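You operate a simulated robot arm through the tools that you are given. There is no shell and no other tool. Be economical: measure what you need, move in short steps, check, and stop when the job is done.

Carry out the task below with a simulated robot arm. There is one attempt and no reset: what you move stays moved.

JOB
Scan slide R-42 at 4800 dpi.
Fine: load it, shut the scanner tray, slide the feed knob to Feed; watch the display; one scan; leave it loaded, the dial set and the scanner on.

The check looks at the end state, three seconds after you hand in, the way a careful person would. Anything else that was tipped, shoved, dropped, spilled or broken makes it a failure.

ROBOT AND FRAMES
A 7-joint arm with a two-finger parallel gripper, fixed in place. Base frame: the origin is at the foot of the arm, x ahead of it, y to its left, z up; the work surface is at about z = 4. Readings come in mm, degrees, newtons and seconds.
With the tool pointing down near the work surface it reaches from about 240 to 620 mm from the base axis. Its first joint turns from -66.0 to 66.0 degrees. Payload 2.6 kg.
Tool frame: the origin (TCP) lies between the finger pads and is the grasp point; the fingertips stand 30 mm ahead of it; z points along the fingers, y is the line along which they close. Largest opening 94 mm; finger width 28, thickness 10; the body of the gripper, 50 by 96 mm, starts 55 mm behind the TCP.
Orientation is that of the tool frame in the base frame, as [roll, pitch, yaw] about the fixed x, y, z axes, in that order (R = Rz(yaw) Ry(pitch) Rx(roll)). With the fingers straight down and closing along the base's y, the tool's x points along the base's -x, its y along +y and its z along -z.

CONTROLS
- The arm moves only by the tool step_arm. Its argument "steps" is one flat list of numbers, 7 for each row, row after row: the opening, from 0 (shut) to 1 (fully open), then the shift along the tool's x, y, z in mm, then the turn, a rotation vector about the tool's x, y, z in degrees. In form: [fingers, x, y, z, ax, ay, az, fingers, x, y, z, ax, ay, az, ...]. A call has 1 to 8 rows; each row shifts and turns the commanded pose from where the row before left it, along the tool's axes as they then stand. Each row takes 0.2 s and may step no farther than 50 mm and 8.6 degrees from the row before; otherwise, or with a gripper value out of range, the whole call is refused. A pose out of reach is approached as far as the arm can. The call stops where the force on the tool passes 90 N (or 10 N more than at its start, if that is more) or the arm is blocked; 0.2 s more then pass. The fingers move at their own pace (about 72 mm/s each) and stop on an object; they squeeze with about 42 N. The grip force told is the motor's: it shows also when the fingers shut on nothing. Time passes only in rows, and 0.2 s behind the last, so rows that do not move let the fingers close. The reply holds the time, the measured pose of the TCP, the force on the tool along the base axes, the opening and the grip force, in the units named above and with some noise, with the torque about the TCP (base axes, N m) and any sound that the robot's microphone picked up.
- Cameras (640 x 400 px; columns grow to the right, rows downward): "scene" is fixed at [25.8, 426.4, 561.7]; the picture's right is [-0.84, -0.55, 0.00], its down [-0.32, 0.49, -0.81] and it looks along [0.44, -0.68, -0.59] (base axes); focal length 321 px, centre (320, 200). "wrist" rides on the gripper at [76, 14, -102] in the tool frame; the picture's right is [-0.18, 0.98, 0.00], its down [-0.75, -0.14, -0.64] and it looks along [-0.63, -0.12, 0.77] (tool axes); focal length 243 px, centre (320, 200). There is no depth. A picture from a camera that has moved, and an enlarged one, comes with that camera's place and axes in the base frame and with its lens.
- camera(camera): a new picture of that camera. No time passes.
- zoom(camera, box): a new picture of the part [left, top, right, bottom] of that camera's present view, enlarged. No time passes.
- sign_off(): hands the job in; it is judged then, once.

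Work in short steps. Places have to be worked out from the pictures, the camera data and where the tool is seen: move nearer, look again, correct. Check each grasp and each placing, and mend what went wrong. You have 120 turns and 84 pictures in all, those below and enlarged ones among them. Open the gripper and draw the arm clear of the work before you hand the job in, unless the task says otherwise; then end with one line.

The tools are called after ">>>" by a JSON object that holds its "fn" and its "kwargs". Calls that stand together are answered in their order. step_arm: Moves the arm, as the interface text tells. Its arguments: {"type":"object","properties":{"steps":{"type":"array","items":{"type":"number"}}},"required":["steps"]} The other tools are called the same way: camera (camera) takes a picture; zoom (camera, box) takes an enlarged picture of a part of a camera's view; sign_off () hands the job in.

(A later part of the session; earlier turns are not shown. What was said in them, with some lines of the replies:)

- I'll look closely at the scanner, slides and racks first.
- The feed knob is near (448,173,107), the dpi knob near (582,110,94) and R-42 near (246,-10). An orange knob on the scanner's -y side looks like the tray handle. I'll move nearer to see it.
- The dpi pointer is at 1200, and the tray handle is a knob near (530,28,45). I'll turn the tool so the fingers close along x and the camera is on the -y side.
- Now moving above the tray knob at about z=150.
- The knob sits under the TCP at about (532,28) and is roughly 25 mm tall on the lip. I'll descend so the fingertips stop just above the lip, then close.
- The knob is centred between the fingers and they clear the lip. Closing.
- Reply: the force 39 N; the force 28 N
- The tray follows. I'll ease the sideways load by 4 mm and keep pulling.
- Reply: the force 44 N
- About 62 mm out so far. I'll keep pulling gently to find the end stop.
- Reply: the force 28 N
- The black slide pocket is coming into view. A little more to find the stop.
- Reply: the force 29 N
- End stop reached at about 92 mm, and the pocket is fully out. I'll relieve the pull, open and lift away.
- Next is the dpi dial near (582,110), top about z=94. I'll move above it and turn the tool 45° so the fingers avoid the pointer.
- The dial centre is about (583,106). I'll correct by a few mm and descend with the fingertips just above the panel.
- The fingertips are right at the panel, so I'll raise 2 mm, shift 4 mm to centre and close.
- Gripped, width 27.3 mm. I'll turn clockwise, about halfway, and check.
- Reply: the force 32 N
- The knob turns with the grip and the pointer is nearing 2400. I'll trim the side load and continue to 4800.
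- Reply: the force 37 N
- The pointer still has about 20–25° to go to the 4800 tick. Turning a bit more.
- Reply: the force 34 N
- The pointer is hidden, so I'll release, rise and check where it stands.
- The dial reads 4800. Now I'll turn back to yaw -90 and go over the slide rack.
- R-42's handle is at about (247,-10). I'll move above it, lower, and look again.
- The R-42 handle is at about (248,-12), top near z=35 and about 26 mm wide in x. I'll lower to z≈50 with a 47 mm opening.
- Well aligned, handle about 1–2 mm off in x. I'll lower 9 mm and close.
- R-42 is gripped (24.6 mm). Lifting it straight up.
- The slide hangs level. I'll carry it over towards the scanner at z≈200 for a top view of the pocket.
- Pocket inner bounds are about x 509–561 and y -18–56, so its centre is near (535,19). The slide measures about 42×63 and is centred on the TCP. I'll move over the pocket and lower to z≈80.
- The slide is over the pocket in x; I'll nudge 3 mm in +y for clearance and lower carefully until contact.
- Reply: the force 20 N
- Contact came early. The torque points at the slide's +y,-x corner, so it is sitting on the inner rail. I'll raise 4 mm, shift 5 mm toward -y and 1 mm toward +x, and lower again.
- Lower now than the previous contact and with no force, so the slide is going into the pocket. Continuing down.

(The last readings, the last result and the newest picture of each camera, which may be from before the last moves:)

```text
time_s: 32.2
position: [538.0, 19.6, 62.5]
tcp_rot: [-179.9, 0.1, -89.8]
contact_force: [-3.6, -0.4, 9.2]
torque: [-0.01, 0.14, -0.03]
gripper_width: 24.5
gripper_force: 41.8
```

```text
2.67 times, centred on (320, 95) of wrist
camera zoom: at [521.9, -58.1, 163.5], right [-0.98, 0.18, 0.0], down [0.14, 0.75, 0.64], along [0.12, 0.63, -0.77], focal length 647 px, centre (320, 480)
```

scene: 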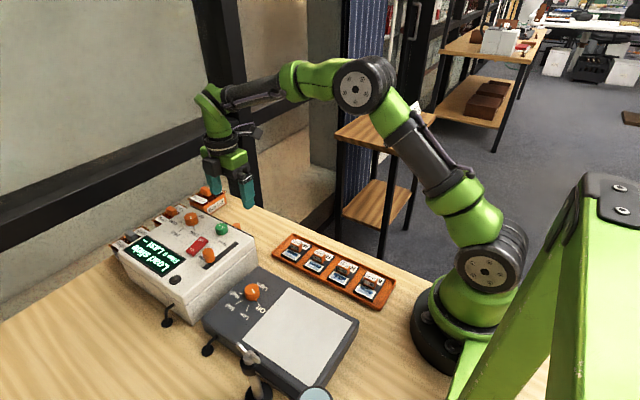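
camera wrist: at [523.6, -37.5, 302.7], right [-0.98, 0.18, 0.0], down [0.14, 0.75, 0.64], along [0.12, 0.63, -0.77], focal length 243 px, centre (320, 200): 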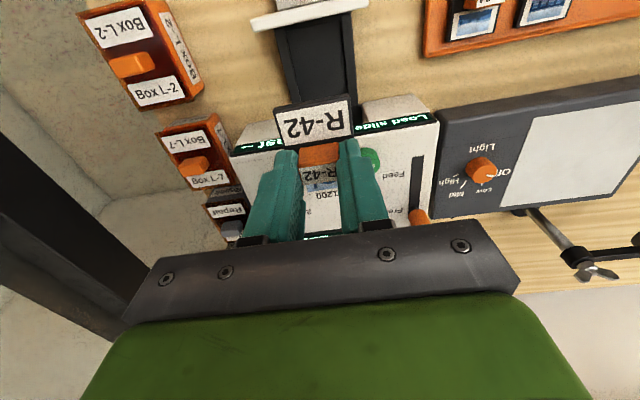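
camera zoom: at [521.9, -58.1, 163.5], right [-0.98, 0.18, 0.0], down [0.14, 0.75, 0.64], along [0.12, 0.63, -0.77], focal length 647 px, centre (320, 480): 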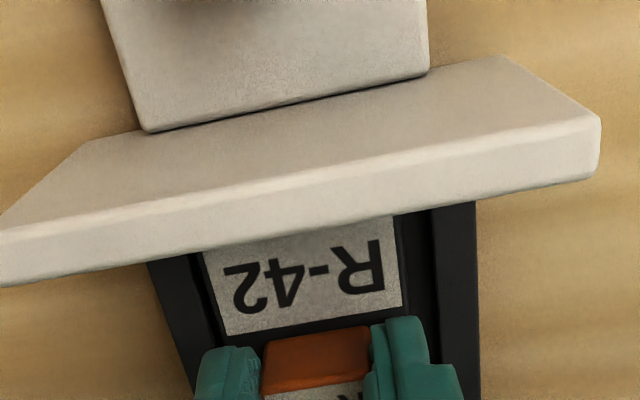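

Even contact at z≈62.5, about 4 mm below the rail contact. Checking from the scene camera.

>>> {"fn": "zoom", "kwargs": {"camera": "scene", "box": [200, 195, 260, 240]}}

```text
8.89 times, centred on (230, 218) of scene
camera zoom: at [25.8, 426.4, 561.7], right [-0.84, -0.55, 0.0], down [-0.32, 0.49, -0.81], along [0.44, -0.68, -0.59], focal length 2856 px, centre (1120, 44)
```

zoom: 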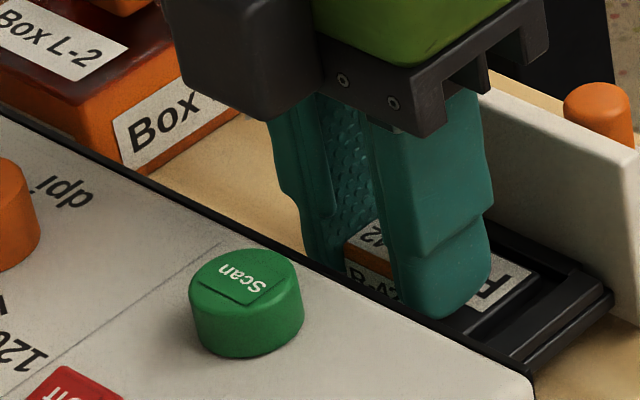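

It may be snug against the +x rail. I'll lift 2 mm, shift 3 mm toward -x and press down gently again.

>>> {"fn": "step_arm", "kwargs": {"steps": [0, 0, 0, -2.5, 0, 0, 0, 0, 0, 3, 0, 0, 0, 0, 0, 0, 0, 2, 0, 0, 0, 0, 0, 0, 1.5, 0, 0, 0]}}

>>> {"fn": "zoom", "kwargs": {"camera": "wrist", "box": [200, 20, 440, 170]}}

```text
time_s: 33.2
position: [533.6, 19.5, 62.4]
tcp_rot: [-179.8, 0.0, -89.9]
contact_force: [-2.5, 0.0, 12.1]
torque: [0.01, 0.2, 0.02]
gripper_width: 24.5
gripper_force: 42.0
```

```text
2.67 times, centred on (320, 95) of wrist
camera zoom: at [518.8, -58.1, 163.5], right [-0.98, 0.18, 0.0], down [0.14, 0.75, 0.64], along [0.12, 0.63, -0.77], focal length 647 px, centre (320, 480)
```

zoom: 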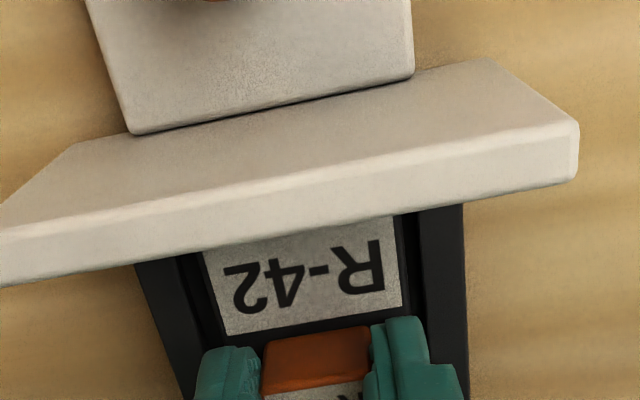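

Same depth with gaps on both sides, so the slide is on the pocket floor. I'll release and rise.

>>> {"fn": "step_arm", "kwargs": {"steps": [0, 0, 0, -0.8, 0, 0, 0, 0.5, 0, 0, 0, 0, 0, 0, 0.5, 0, 0, 0, 0, 0, 0, 0.5, 0, 0, -30, 0, 0, 0, 0.5, 0, 0, -45, 0, 0, 0, 0.5, 0, 0, -45, 0, 0, 0]}}

>>> {"fn": "zoom", "kwargs": {"camera": "wrist", "box": [240, 0, 400, 150]}}

>>> {"fn": "zoom", "kwargs": {"camera": "scene", "box": [170, 170, 270, 245]}}

```text
time_s: 34.6
position: [533.3, 21.8, 179.6]
tcp_rot: [180.0, 0.1, -89.8]
contact_force: [-0.2, 0.2, -0.3]
torque: [0.01, -0.04, 0.01]
gripper_width: 46.9
gripper_force: 0.2
```

```text
2.67 times, centred on (320, 75) of wrist
camera zoom: at [519.3, -56.2, 281.6], right [-0.98, 0.18, 0.0], down [0.14, 0.75, 0.64], along [0.12, 0.63, -0.77], focal length 647 px, centre (320, 533)
```

zoom: 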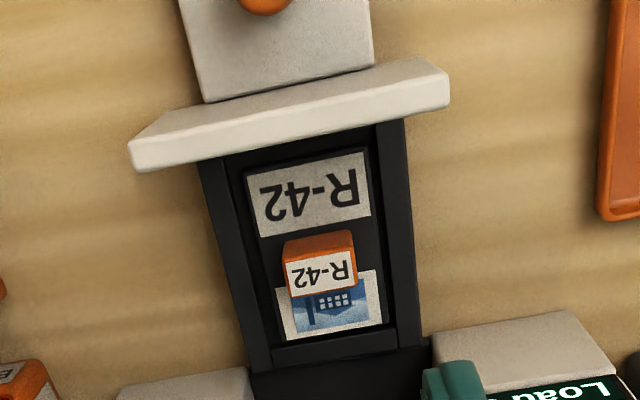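

```text
5.33 times, centred on (220, 208) of scene
camera zoom: at [25.8, 426.4, 561.7], right [-0.84, -0.55, 0.0], down [-0.32, 0.49, -0.81], along [0.44, -0.68, -0.59], focal length 1713 px, centre (853, 160)
```

zoom: 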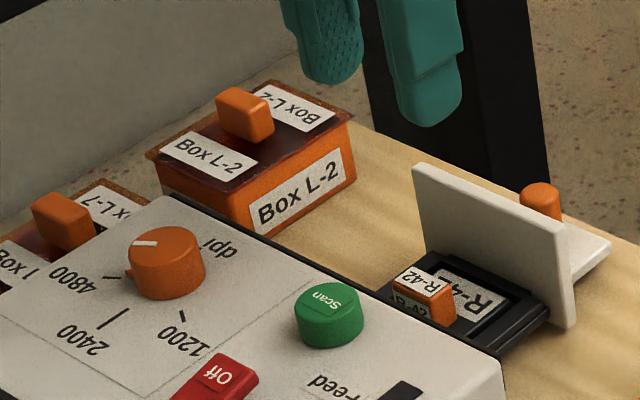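

R-42 lies flat in the pocket. Now back to the tray knob near (533,-66) to push the tray shut.

>>> {"fn": "step_arm", "kwargs": {"steps": [0.6, 44, 0, 0, 0, 0, 0, 0.6, 44, 0, 0, 0, 0, 0, 0.6, 0, 0, 40, 0, 0, 0, 0.6, 0, 0, 40, 0, 0, 0, 0.6, 0, 0, 30, 0, 0, 0]}}

>>> {"fn": "zoom", "kwargs": {"camera": "wrist", "box": [200, 50, 440, 200]}}

```text
time_s: 35.8
position: [532.3, -66.1, 70.1]
tcp_rot: [-179.9, 0.1, -89.7]
contact_force: [0.6, 0.7, -0.6]
torque: [0.01, -0.01, -0.01]
gripper_width: 56.5
gripper_force: 0.1
```

```text
2.67 times, centred on (320, 125) of wrist
camera zoom: at [518.5, -144.0, 171.1], right [-0.98, 0.18, 0.0], down [0.14, 0.75, 0.64], along [0.12, 0.63, -0.77], focal length 647 px, centre (320, 400)
```

zoom: 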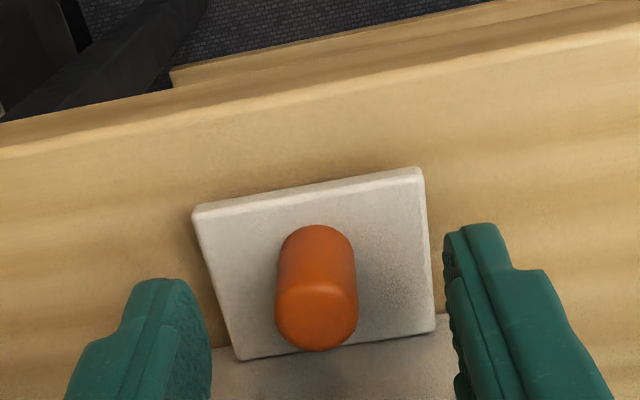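

Knob is centred. Lower, grip, and start pushing in +y.

>>> {"fn": "step_arm", "kwargs": {"steps": [0.6, 0, -2, 12, 0, 0, 0, 0, 0, 0, 0, 0, 0, 0, 0, 0, 0, 0, 0, 0, 0, 0, 0, 0, 0, 0, 0, 0, 0, -8, 0, 0, 0, 0, 0, 0, -10, 0, 0, 0, 0, 0, 0, -10, 0, 0, 0, 0, 0, 0, -10, 0, 0, 0, 0, 0]}}

>>> {"fn": "zoom", "kwargs": {"camera": "scene", "box": [170, 150, 290, 240]}}

```text
time_s: 37.6
position: [535.0, -29.5, 57.5]
tcp_rot: [179.8, 0.0, -89.9]
contact_force: [-7.6, -0.6, -9.1]
torque: [-0.1, 0.22, 0.03]
gripper_width: 18.5
gripper_force: 44.9
```

```text
4.44 times, centred on (230, 195) of scene
camera zoom: at [25.9, 426.4, 561.7], right [-0.84, -0.55, 0.0], down [-0.32, 0.49, -0.81], along [0.44, -0.68, -0.59], focal length 1428 px, centre (720, 222)
```

zoom: 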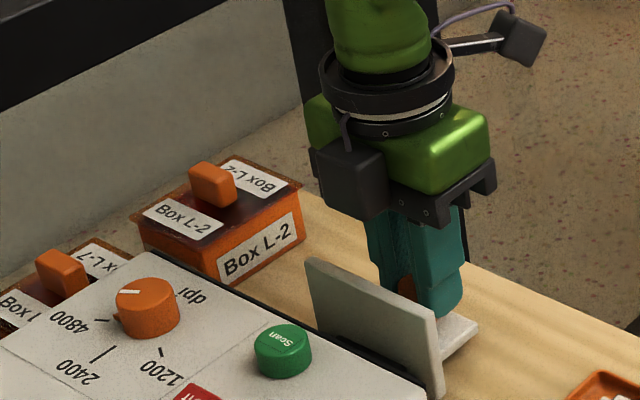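

Tray is moving in smoothly. Pushing the remaining distance until it stops.

>>> {"fn": "step_arm", "kwargs": {"steps": [0, -10, 0, 0, 0, 0, 0, 0, -10, 0, 0, 0, 0, 0, 0, -10, 0, 0, 0, 0, 0, 0, -10, 0, 0, 0, 0, 0, 0, -8, 0, 0, 0, 0, 0, 0, -6, 0, 0, 0, 0, 0, 0, -4, 0, 0, 0, 0, 0]}}

>>> {"fn": "zoom", "kwargs": {"camera": "scene", "box": [100, 160, 280, 300]}}

```text
time_s: 39.2
position: [535.7, 24.6, 57.3]
tcp_rot: [179.7, -0.1, -89.9]
contact_force: [-2.0, -6.4, -23.5]
torque: [0.51, 0.07, 0.04]
gripper_width: 18.9
gripper_force: 45.0
```

```text
2.86 times, centred on (190, 230) of scene
camera zoom: at [26.0, 426.4, 561.7], right [-0.84, -0.55, 0.0], down [-0.32, 0.49, -0.81], along [0.44, -0.68, -0.59], focal length 918 px, centre (691, 114)
```

zoom: 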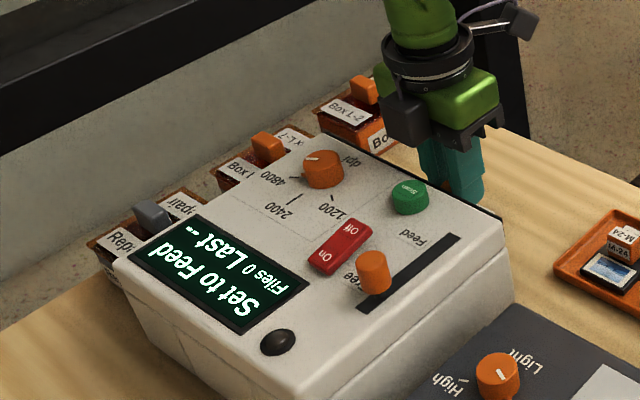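

The display says "Set to Feed", so the tray registers as closed. A small extra push confirms the stop, then release and rise.

>>> {"fn": "step_arm", "kwargs": {"steps": [0, -3, 0, 0, 0, 0, 0, 0, 0, 0, 0, 0, 0, 0]}}

>>> {"fn": "step_arm", "kwargs": {"steps": [0, 2, 0, 0, 0, 0, 0, 0.6, 0, 0, 0, 0, 0, 0, 0.6, 0, 0, 0, 0, 0, 0, 0.6, 0, 0, -40, 0, 0, 0, 0.6, 0, 0, -40, 0, 0, 0, 0.6, 0, 0, -40, 0, 0, 0]}}

>>> {"fn": "camera", "kwargs": {"camera": "wrist"}}

```text
time_s: 39.8
position: [535.1, 25.3, 57.8]
tcp_rot: [179.9, -0.4, -90.0]
contact_force: [-6.4, -20.9, -20.8]
torque: [-0.34, 0.19, 0.02]
gripper_width: 19.0
gripper_force: 44.8
```

```text
time_s: 41.2
position: [537.2, 28.1, 180.4]
tcp_rot: [180.0, 0.2, -89.7]
contact_force: [-0.1, -0.7, -0.2]
torque: [0.0, -0.04, -0.02]
gripper_width: 56.6
gripper_force: 0.0
```

```text
34 pictures are left
camera wrist: at [521.7, -49.1, 282.4], right [-0.98, 0.18, 0.0], down [0.14, 0.75, 0.64], along [0.12, 0.63, -0.77], focal length 243 px, centre (320, 200)
```

wrist: 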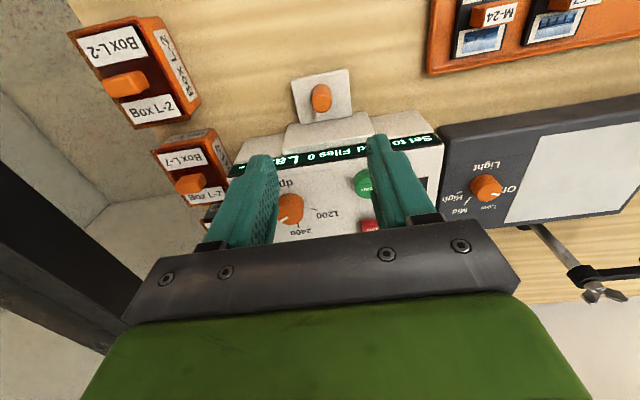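

Next is the feed knob near (448,173). Moving above it.

>>> {"fn": "step_arm", "kwargs": {"steps": [0.4, -36, 22, 0, 0, 0, 0, 0.4, -36, 22, 0, 0, 0, 0, 0.4, -36, 22, 0, 0, 0, 0, 0.4, -36, 22, 0, 0, 0, 0]}}

>>> {"fn": "camera", "kwargs": {"camera": "wrist"}}

>>> {"fn": "zoom", "kwargs": {"camera": "wrist", "box": [240, 60, 400, 160]}}

```text
time_s: 42.2
position: [448.4, 171.6, 179.3]
tcp_rot: [-179.9, 0.2, -89.8]
contact_force: [0.8, 0.5, 0.0]
torque: [0.03, 0.05, 0.0]
gripper_width: 37.4
gripper_force: 0.1
```

```text
33 pictures are left
camera wrist: at [432.7, 94.4, 280.7], right [-0.98, 0.18, 0.0], down [0.14, 0.75, 0.64], along [0.12, 0.63, -0.77], focal length 243 px, centre (320, 200)
```

wrist: 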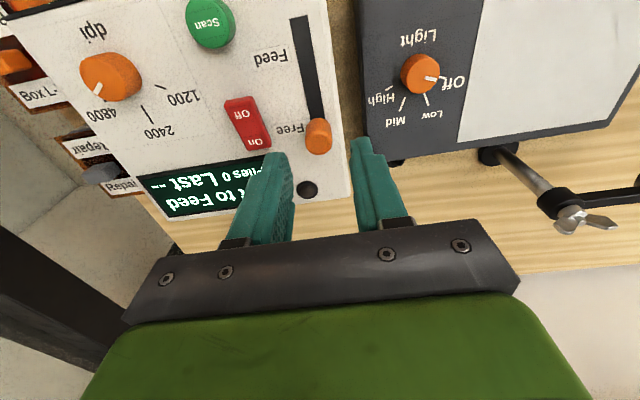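

```text
4.00 times, centred on (320, 110) of wrist
camera zoom: at [432.7, 94.4, 280.7], right [-0.98, 0.18, 0.0], down [0.14, 0.75, 0.64], along [0.12, 0.63, -0.77], focal length 970 px, centre (320, 560)
```

zoom: 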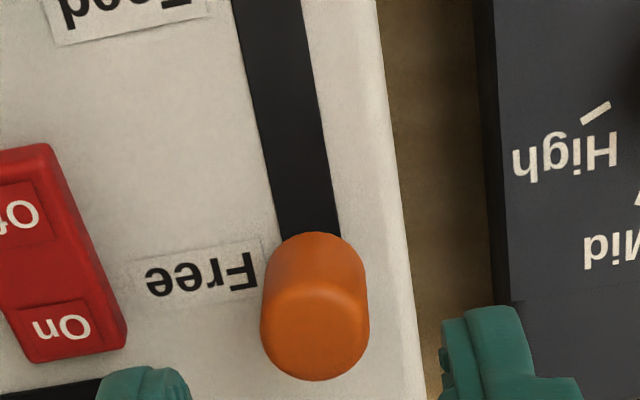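

The knob top centre is at about (450,177). I'll align, descend to z≈124 and close on it.

>>> {"fn": "step_arm", "kwargs": {"steps": [0.4, -5, -1.6, 15, 0, 0, 0, 0.4, 0, 0, 25, 0, 0, 0, 0.4, 0, 0, 15, 0, 0, 0, 0.4, 0, 0, 0, 0, 0, 0]}}

>>> {"fn": "zoom", "kwargs": {"camera": "wrist", "box": [200, 50, 440, 200]}}

>>> {"fn": "zoom", "kwargs": {"camera": "scene", "box": [140, 200, 260, 290]}}

```text
time_s: 43.2
position: [448.5, 175.2, 123.5]
tcp_rot: [180.0, 0.1, -89.9]
contact_force: [0.2, -0.5, 0.3]
torque: [0.02, -0.02, 0.0]
gripper_width: 37.7
gripper_force: 0.0
```

```text
2.67 times, centred on (320, 125) of wrist
camera zoom: at [434.2, 97.7, 225.0], right [-0.98, 0.18, 0.0], down [0.14, 0.75, 0.64], along [0.12, 0.63, -0.77], focal length 647 px, centre (320, 400)
```

zoom: 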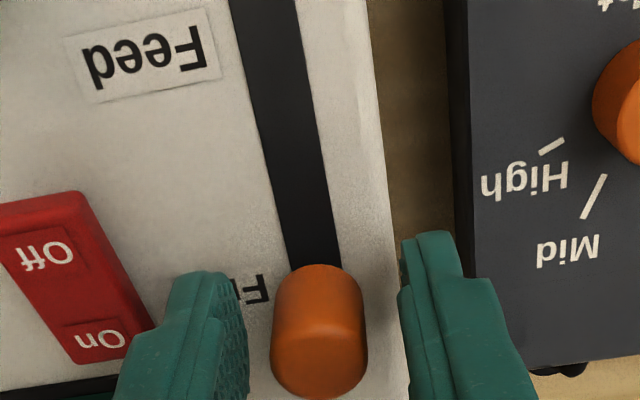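

```text
4.44 times, centred on (200, 245) of scene
camera zoom: at [25.8, 426.4, 561.7], right [-0.84, -0.55, 0.0], down [-0.32, 0.49, -0.81], along [0.44, -0.68, -0.59], focal length 1428 px, centre (853, 0)
```

zoom: 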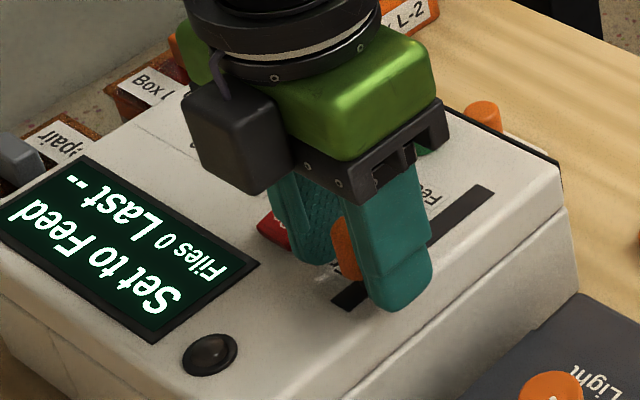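

Aligned and clear of the switch. Closing, then sliding toward Feed (-y).

>>> {"fn": "step_arm", "kwargs": {"steps": [0, 0, -1, 0, 0, 0, 0, 0, 0, 0, 0, 0, 0, 0, 0, 8, 0, 0, 0, 0, 0, 0, 10, 0, 0, 0, 0, 0, 0, 10, 0, 0, 0, 0, 0]}}

>>> {"fn": "zoom", "kwargs": {"camera": "scene", "box": [120, 190, 260, 295]}}

```text
time_s: 44.4
position: [449.9, 149.6, 123.2]
tcp_rot: [179.7, 0.1, -89.7]
contact_force: [-14.8, 0.5, -3.0]
torque: [0.54, 0.05, -0.01]
gripper_width: 18.6
gripper_force: 45.3
```

```text
3.81 times, centred on (190, 242) of scene
camera zoom: at [25.8, 426.5, 561.7], right [-0.84, -0.55, 0.0], down [-0.32, 0.49, -0.81], along [0.44, -0.68, -0.59], focal length 1224 px, centre (815, 38)
```

zoom: 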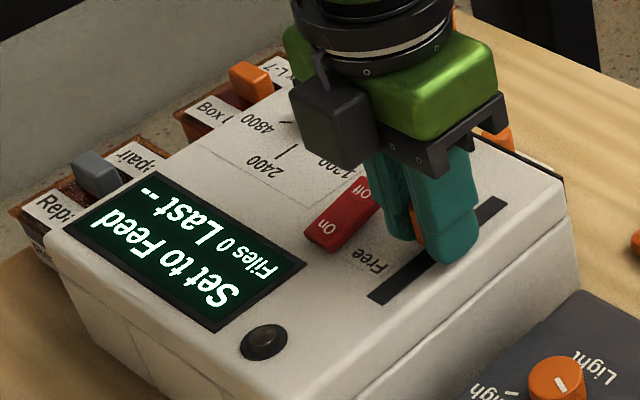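

The knob is sliding along. I'll continue to the end of the slot.

>>> {"fn": "step_arm", "kwargs": {"steps": [0, 8, 0.5, 0, 0, 0, 0, 0, 8, 0, 0, 0, 0, 0, 0, 6, 0, 0, 0, 0, 0, 0, 5, 0, 0, 0, 0, 0]}}

>>> {"fn": "zoom", "kwargs": {"camera": "scene", "box": [120, 190, 260, 295]}}

```text
time_s: 45.4
position: [448.7, 120.6, 124.2]
tcp_rot: [179.9, -0.1, -89.7]
contact_force: [-7.3, 0.7, -19.0]
torque: [-0.3, 0.07, -0.09]
gripper_width: 18.9
gripper_force: 44.9
```

```text
3.81 times, centred on (190, 242) of scene
camera zoom: at [25.9, 426.5, 561.6], right [-0.84, -0.55, 0.0], down [-0.32, 0.49, -0.81], along [0.44, -0.68, -0.59], focal length 1224 px, centre (815, 38)
```

zoom: 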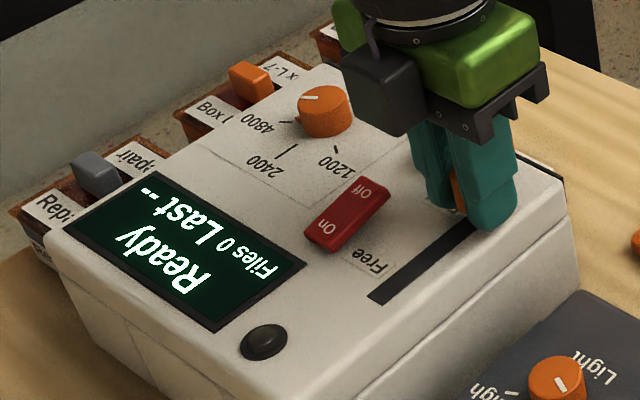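

Display reads "Ready". I'll push a little more to reach the stop.

>>> {"fn": "step_arm", "kwargs": {"steps": [0, 4, 0, 0, 0, 0, 0, 0, 4, 0, 0, 0, 0, 0, 0, 0, 0, 0, 0, 0, 0]}}

```text
time_s: 46.2
position: [448.8, 116.5, 124.7]
tcp_rot: [-179.9, 0.5, -89.5]
contact_force: [8.5, 26.6, -23.2]
torque: [0.37, -0.04, 0.03]
gripper_width: 18.5
gripper_force: 45.0
```

End stop felt. Release, rise, close the fingers and look at the Scan button.

>>> {"fn": "step_arm", "kwargs": {"steps": [0, -4, 0, 0, 0, 0, 0, 0.4, 0, 0, 0, 0, 0, 0, 0.4, 0, 0, 0, 0, 0, 0, 0.4, 0, 0, -30, 0, 0, 0, 0, 0, 0, -25, 0, 0, 0, 0, 13, -29, 0, 0, 0, 0, 0, 13, -29, 0, 0, 0, 0]}}

>>> {"fn": "camera", "kwargs": {"camera": "wrist"}}

>>> {"fn": "zoom", "kwargs": {"camera": "scene", "box": [120, 170, 260, 275]}}

```text
time_s: 47.8
position: [507.3, 92.0, 178.8]
tcp_rot: [179.9, 0.2, -89.9]
contact_force: [0.1, 0.4, 0.5]
torque: [-0.01, -0.01, -0.01]
gripper_width: 0.0
gripper_force: 33.0
```

```text
27 pictures are left
camera wrist: at [492.3, 14.5, 279.8], right [-0.98, 0.18, 0.0], down [0.14, 0.75, 0.64], along [0.12, 0.63, -0.77], focal length 243 px, centre (320, 200)
```

wrist: 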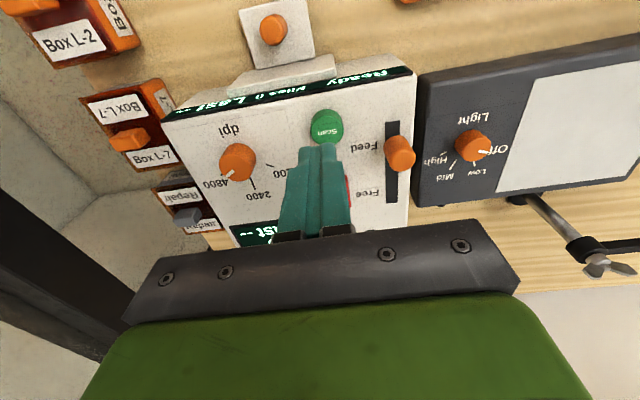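

```text
3.81 times, centred on (190, 222) of scene
camera zoom: at [25.8, 426.5, 561.7], right [-0.84, -0.55, 0.0], down [-0.32, 0.49, -0.81], along [0.44, -0.68, -0.59], focal length 1224 px, centre (815, 114)
```

zoom: 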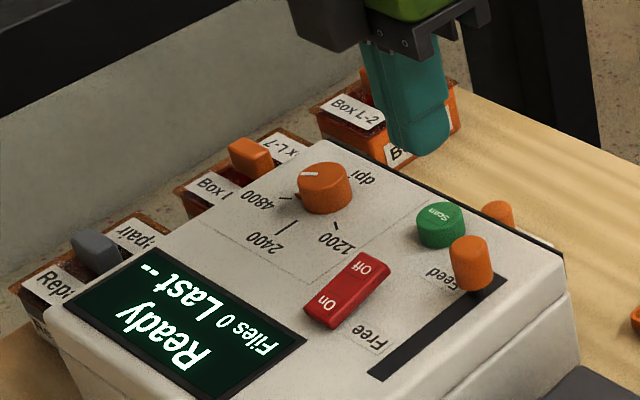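

Button centre is at about (503,94), top around z≈93. I'll align and descend to just above it.

>>> {"fn": "step_arm", "kwargs": {"steps": [0, -2.5, 4, 24, 0, 0, 0, 0, 0, 0, 22, 0, 0, 0, 0, 0, 0, 0, 0, 0, 0]}}

>>> {"fn": "zoom", "kwargs": {"camera": "scene", "box": [120, 170, 260, 275]}}

>>> {"fn": "zoom", "kwargs": {"camera": "wrist", "box": [240, 80, 400, 180]}}

```text
time_s: 48.6
position: [503.6, 94.4, 133.7]
tcp_rot: [-180.0, 0.1, -89.7]
contact_force: [0.0, 0.5, 0.5]
torque: [0.0, 0.0, -0.01]
gripper_width: 0.0
gripper_force: 33.1
```

```text
3.81 times, centred on (190, 222) of scene
camera zoom: at [25.8, 426.4, 561.7], right [-0.84, -0.55, 0.0], down [-0.32, 0.49, -0.81], along [0.44, -0.68, -0.59], focal length 1224 px, centre (815, 114)
```

zoom: 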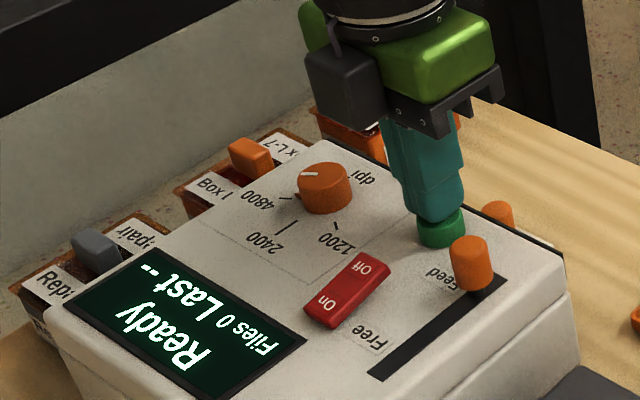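

```text
4.00 times, centred on (320, 130) of wrist
camera zoom: at [489.2, 16.9, 235.2], right [-0.98, 0.18, 0.0], down [0.14, 0.75, 0.64], along [0.12, 0.63, -0.77], focal length 970 px, centre (320, 480)
```

zoom: 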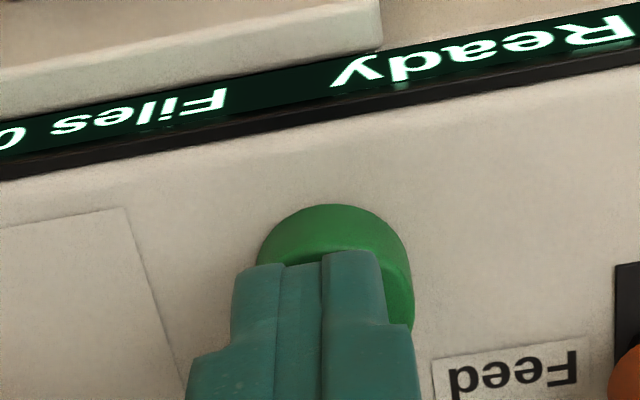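

The fingers are over the button; shift 2 mm toward -x and press down in small steps.

>>> {"fn": "step_arm", "kwargs": {"steps": [0, 0, 2, 3, 0, 0, 0, 0, 0, 0, 2, 0, 0, 0, 0, 0, 0, 2, 0, 0, 0]}}

```text
time_s: 49.4
position: [501.1, 94.9, 127.4]
tcp_rot: [-179.9, 0.1, -89.8]
contact_force: [-0.9, -1.0, 7.3]
torque: [-0.01, 0.0, 0.08]
gripper_width: 0.1
gripper_force: 33.0
heard: click
```

A click was heard; I'll look at the display before doing anything else.

>>> {"fn": "zoom", "kwargs": {"camera": "scene", "box": [120, 170, 260, 275]}}

```text
3.81 times, centred on (190, 222) of scene
camera zoom: at [25.8, 426.4, 561.7], right [-0.84, -0.55, 0.0], down [-0.32, 0.49, -0.81], along [0.44, -0.68, -0.59], focal length 1224 px, centre (815, 114)
```

zoom: 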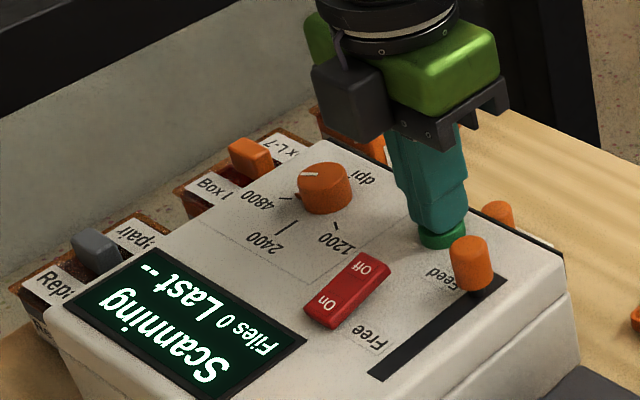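

"Scanning". I'll rise straight off the button and let the scan run.

>>> {"fn": "step_arm", "kwargs": {"steps": [0, 0, 0, -10, 0, 0, 0, 0, 0, 0, -40, 0, 0, 0, 0, 0, 0, -40, 0, 0, 0, 0, 25, 30, 0, 0, 0, 0, 0, 25, 30, 0, 0, 0, 0, 0, 25, 30, 0, 0, 0, 0, 0.5, 0, 0, 0, 0, 0, 0, 0.5, 0, 0, 0, 0, 0, 0]}}

>>> {"fn": "zoom", "kwargs": {"camera": "scene", "box": [100, 170, 280, 305]}}

```text
time_s: 51.2
position: [413.0, 19.9, 216.5]
tcp_rot: [180.0, -0.1, -89.8]
contact_force: [-0.1, -0.5, 0.9]
torque: [0.02, -0.02, 0.0]
gripper_width: 47.1
gripper_force: 0.0
```

```text
2.96 times, centred on (190, 238) of scene
camera zoom: at [25.8, 426.4, 561.7], right [-0.84, -0.55, 0.0], down [-0.32, 0.49, -0.81], along [0.44, -0.68, -0.59], focal length 952 px, centre (705, 89)
```

zoom: 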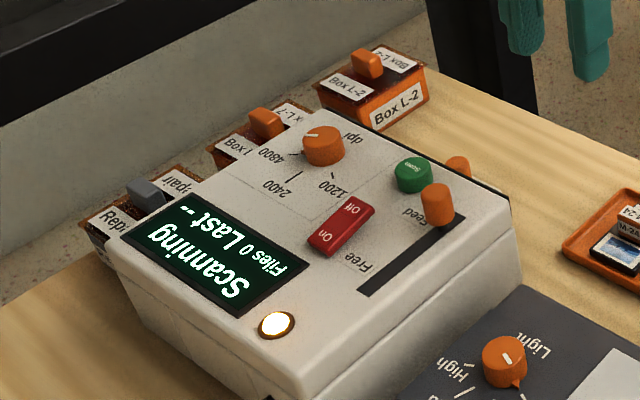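

Still scanning, lamp lit. Waiting.

>>> {"fn": "step_arm", "kwargs": {"steps": [0.5, 0, 0, 0, 0, 0, 0, 0.5, 0, 0, 0, 0, 0, 0, 0.5, 0, 0, 0, 0, 0, 0, 0.5, 0, 0, 0, 0, 0, 0, 0.5, 0, 0, 0, 0, 0, 0, 0.5, 0, 0, 0, 0, 0, 0, 0.5, 0, 0, 0, 0, 0, 0, 0.5, 0, 0, 0, 0, 0, 0]}}

>>> {"fn": "step_arm", "kwargs": {"steps": [0.5, 0, 0, 0, 0, 0, 0, 0.5, 0, 0, 0, 0, 0, 0, 0.5, 0, 0, 0, 0, 0, 0, 0.5, 0, 0, 0, 0, 0, 0, 0.5, 0, 0, 0, 0, 0, 0, 0.5, 0, 0, 0, 0, 0, 0, 0.5, 0, 0, 0, 0, 0, 0, 0.5, 0, 0, 0, 0, 0, 0]}}

>>> {"fn": "zoom", "kwargs": {"camera": "scene", "box": [100, 170, 280, 305]}}

```text
time_s: 53.0
position: [413.7, 20.8, 216.1]
tcp_rot: [180.0, 0.1, -89.7]
contact_force: [0.2, 0.7, 0.0]
torque: [0.01, -0.01, 0.01]
gripper_width: 47.3
gripper_force: 0.0
```

```text
time_s: 54.8
position: [414.2, 20.8, 215.8]
tcp_rot: [-179.9, 0.1, -89.8]
contact_force: [-0.3, 0.2, -0.6]
torque: [0.01, -0.02, -0.02]
gripper_width: 46.9
gripper_force: 0.0
```

```text
2.96 times, centred on (190, 238) of scene
camera zoom: at [25.8, 426.4, 561.7], right [-0.84, -0.55, 0.0], down [-0.32, 0.49, -0.81], along [0.44, -0.68, -0.59], focal length 952 px, centre (705, 89)
```

zoom: 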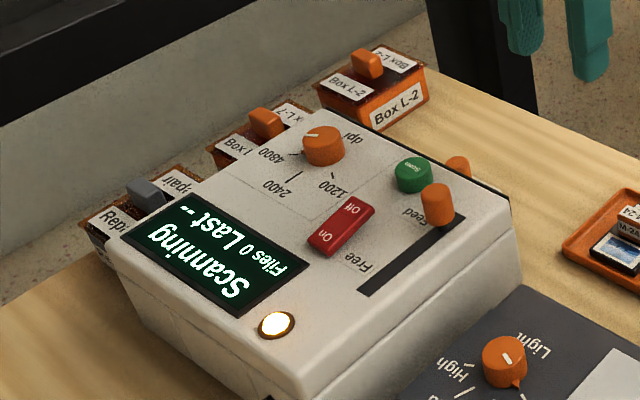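

Still scanning; wait some more.

>>> {"fn": "step_arm", "kwargs": {"steps": [0.5, 0, 0, 0, 0, 0, 0, 0.5, 0, 0, 0, 0, 0, 0, 0.5, 0, 0, 0, 0, 0, 0, 0.5, 0, 0, 0, 0, 0, 0, 0.5, 0, 0, 0, 0, 0, 0, 0.5, 0, 0, 0, 0, 0, 0, 0.5, 0, 0, 0, 0, 0, 0, 0.5, 0, 0, 0, 0, 0, 0]}}

>>> {"fn": "step_arm", "kwargs": {"steps": [0.5, 0, 0, 0, 0, 0, 0, 0.5, 0, 0, 0, 0, 0, 0, 0.5, 0, 0, 0, 0, 0, 0, 0.5, 0, 0, 0, 0, 0, 0, 0.5, 0, 0, 0, 0, 0, 0, 0.5, 0, 0, 0, 0, 0, 0, 0.5, 0, 0, 0, 0, 0, 0, 0.5, 0, 0, 0, 0, 0, 0]}}

>>> {"fn": "step_arm", "kwargs": {"steps": [0.5, 0, 0, 0, 0, 0, 0, 0.5, 0, 0, 0, 0, 0, 0, 0.5, 0, 0, 0, 0, 0, 0, 0.5, 0, 0, 0, 0, 0, 0, 0.5, 0, 0, 0, 0, 0, 0, 0.5, 0, 0, 0, 0, 0, 0, 0.5, 0, 0, 0, 0, 0, 0, 0.5, 0, 0, 0, 0, 0, 0]}}

>>> {"fn": "zoom", "kwargs": {"camera": "scene", "box": [100, 170, 280, 305]}}

```text
time_s: 56.6
position: [414.3, 19.6, 214.9]
tcp_rot: [-180.0, 0.1, -89.8]
contact_force: [-0.1, 0.1, 0.7]
torque: [0.0, 0.02, 0.0]
gripper_width: 46.8
gripper_force: 0.0
```

```text
time_s: 58.4
position: [414.1, 21.1, 214.6]
tcp_rot: [-179.9, 0.1, -89.7]
contact_force: [0.2, 0.6, -0.3]
torque: [-0.03, 0.01, -0.01]
gripper_width: 46.8
gripper_force: 0.0
```

```text
time_s: 60.2
position: [414.0, 21.3, 215.9]
tcp_rot: [-180.0, 0.1, -89.8]
contact_force: [-1.7, 0.0, 0.6]
torque: [0.02, 0.04, -0.01]
gripper_width: 47.3
gripper_force: 0.1
```

```text
2.96 times, centred on (190, 238) of scene
camera zoom: at [25.8, 426.4, 561.7], right [-0.84, -0.55, 0.0], down [-0.32, 0.49, -0.81], along [0.44, -0.68, -0.59], focal length 952 px, centre (705, 89)
```

zoom: 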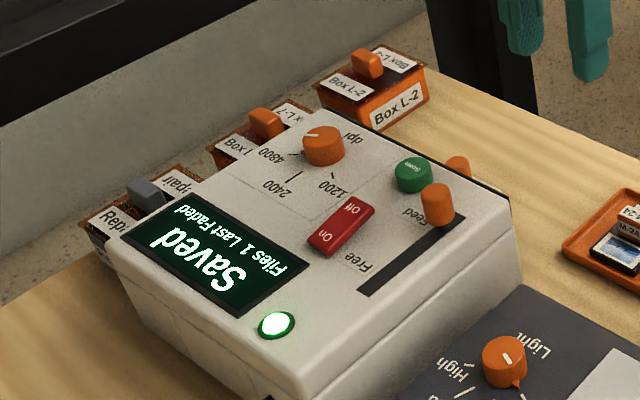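

It saved; let me read the last-file text precisely.

>>> {"fn": "zoom", "kwargs": {"camera": "scene", "box": [130, 220, 200, 270]}}

>>> {"fn": "camera", "kwargs": {"camera": "wrist"}}

>>> {"fn": "camera", "kwargs": {"camera": "scene"}}

```text
8.00 times, centred on (165, 245) of scene
camera zoom: at [25.8, 426.4, 561.7], right [-0.84, -0.55, 0.0], down [-0.32, 0.49, -0.81], along [0.44, -0.68, -0.59], focal length 2570 px, centre (1560, -160)
```

zoom: 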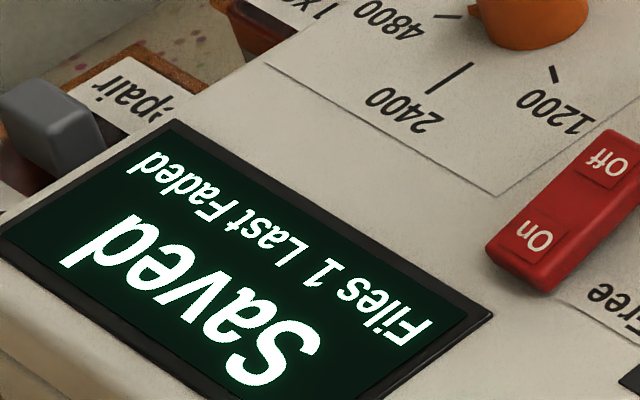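

```text
18 pictures are left
camera wrist: at [399.4, -56.6, 317.1], right [-0.98, 0.18, 0.0], down [0.14, 0.75, 0.64], along [0.12, 0.63, -0.77], focal length 243 px, centre (320, 200)
```

wrist: 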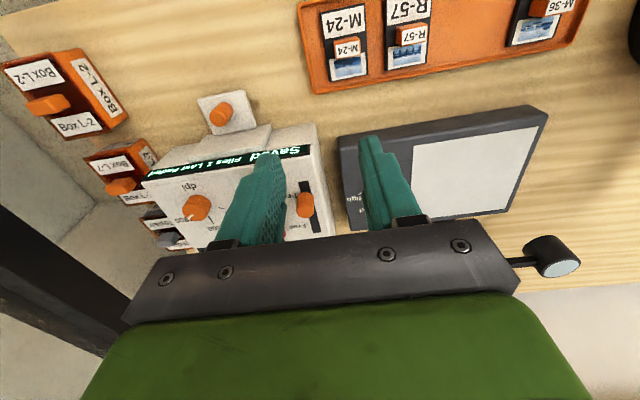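

```text
17 pictures are left
```

scene: 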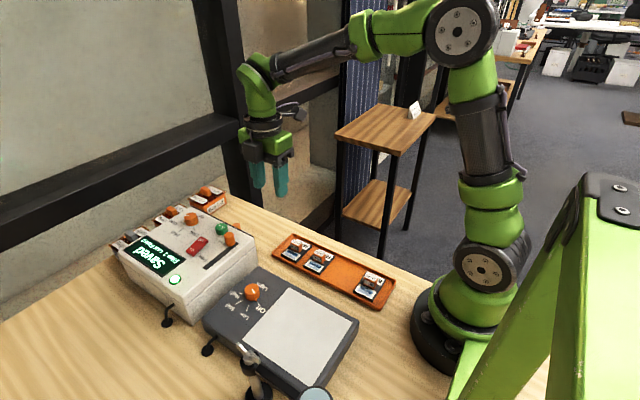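

The display shows "Saved – Files 1 – Last Faded". R-42 is in the closed tray, the dial is at 4800, the feed knob is at Feed, the scanner is on, and the gripper is open and clear. Only one scan was asked for, so I'm handing in.

>>> {"fn": "sign_off", "kwargs": {}}

```text
The job is handed in.
```

R-42 was scanned once at 4800 dpi and saved ("Saved, Files 1, Last Faded", so the scanner flagged this slide as faded); it is still loaded with the tray shut, the knob at Feed, the dial at 4800 and the scanner on.
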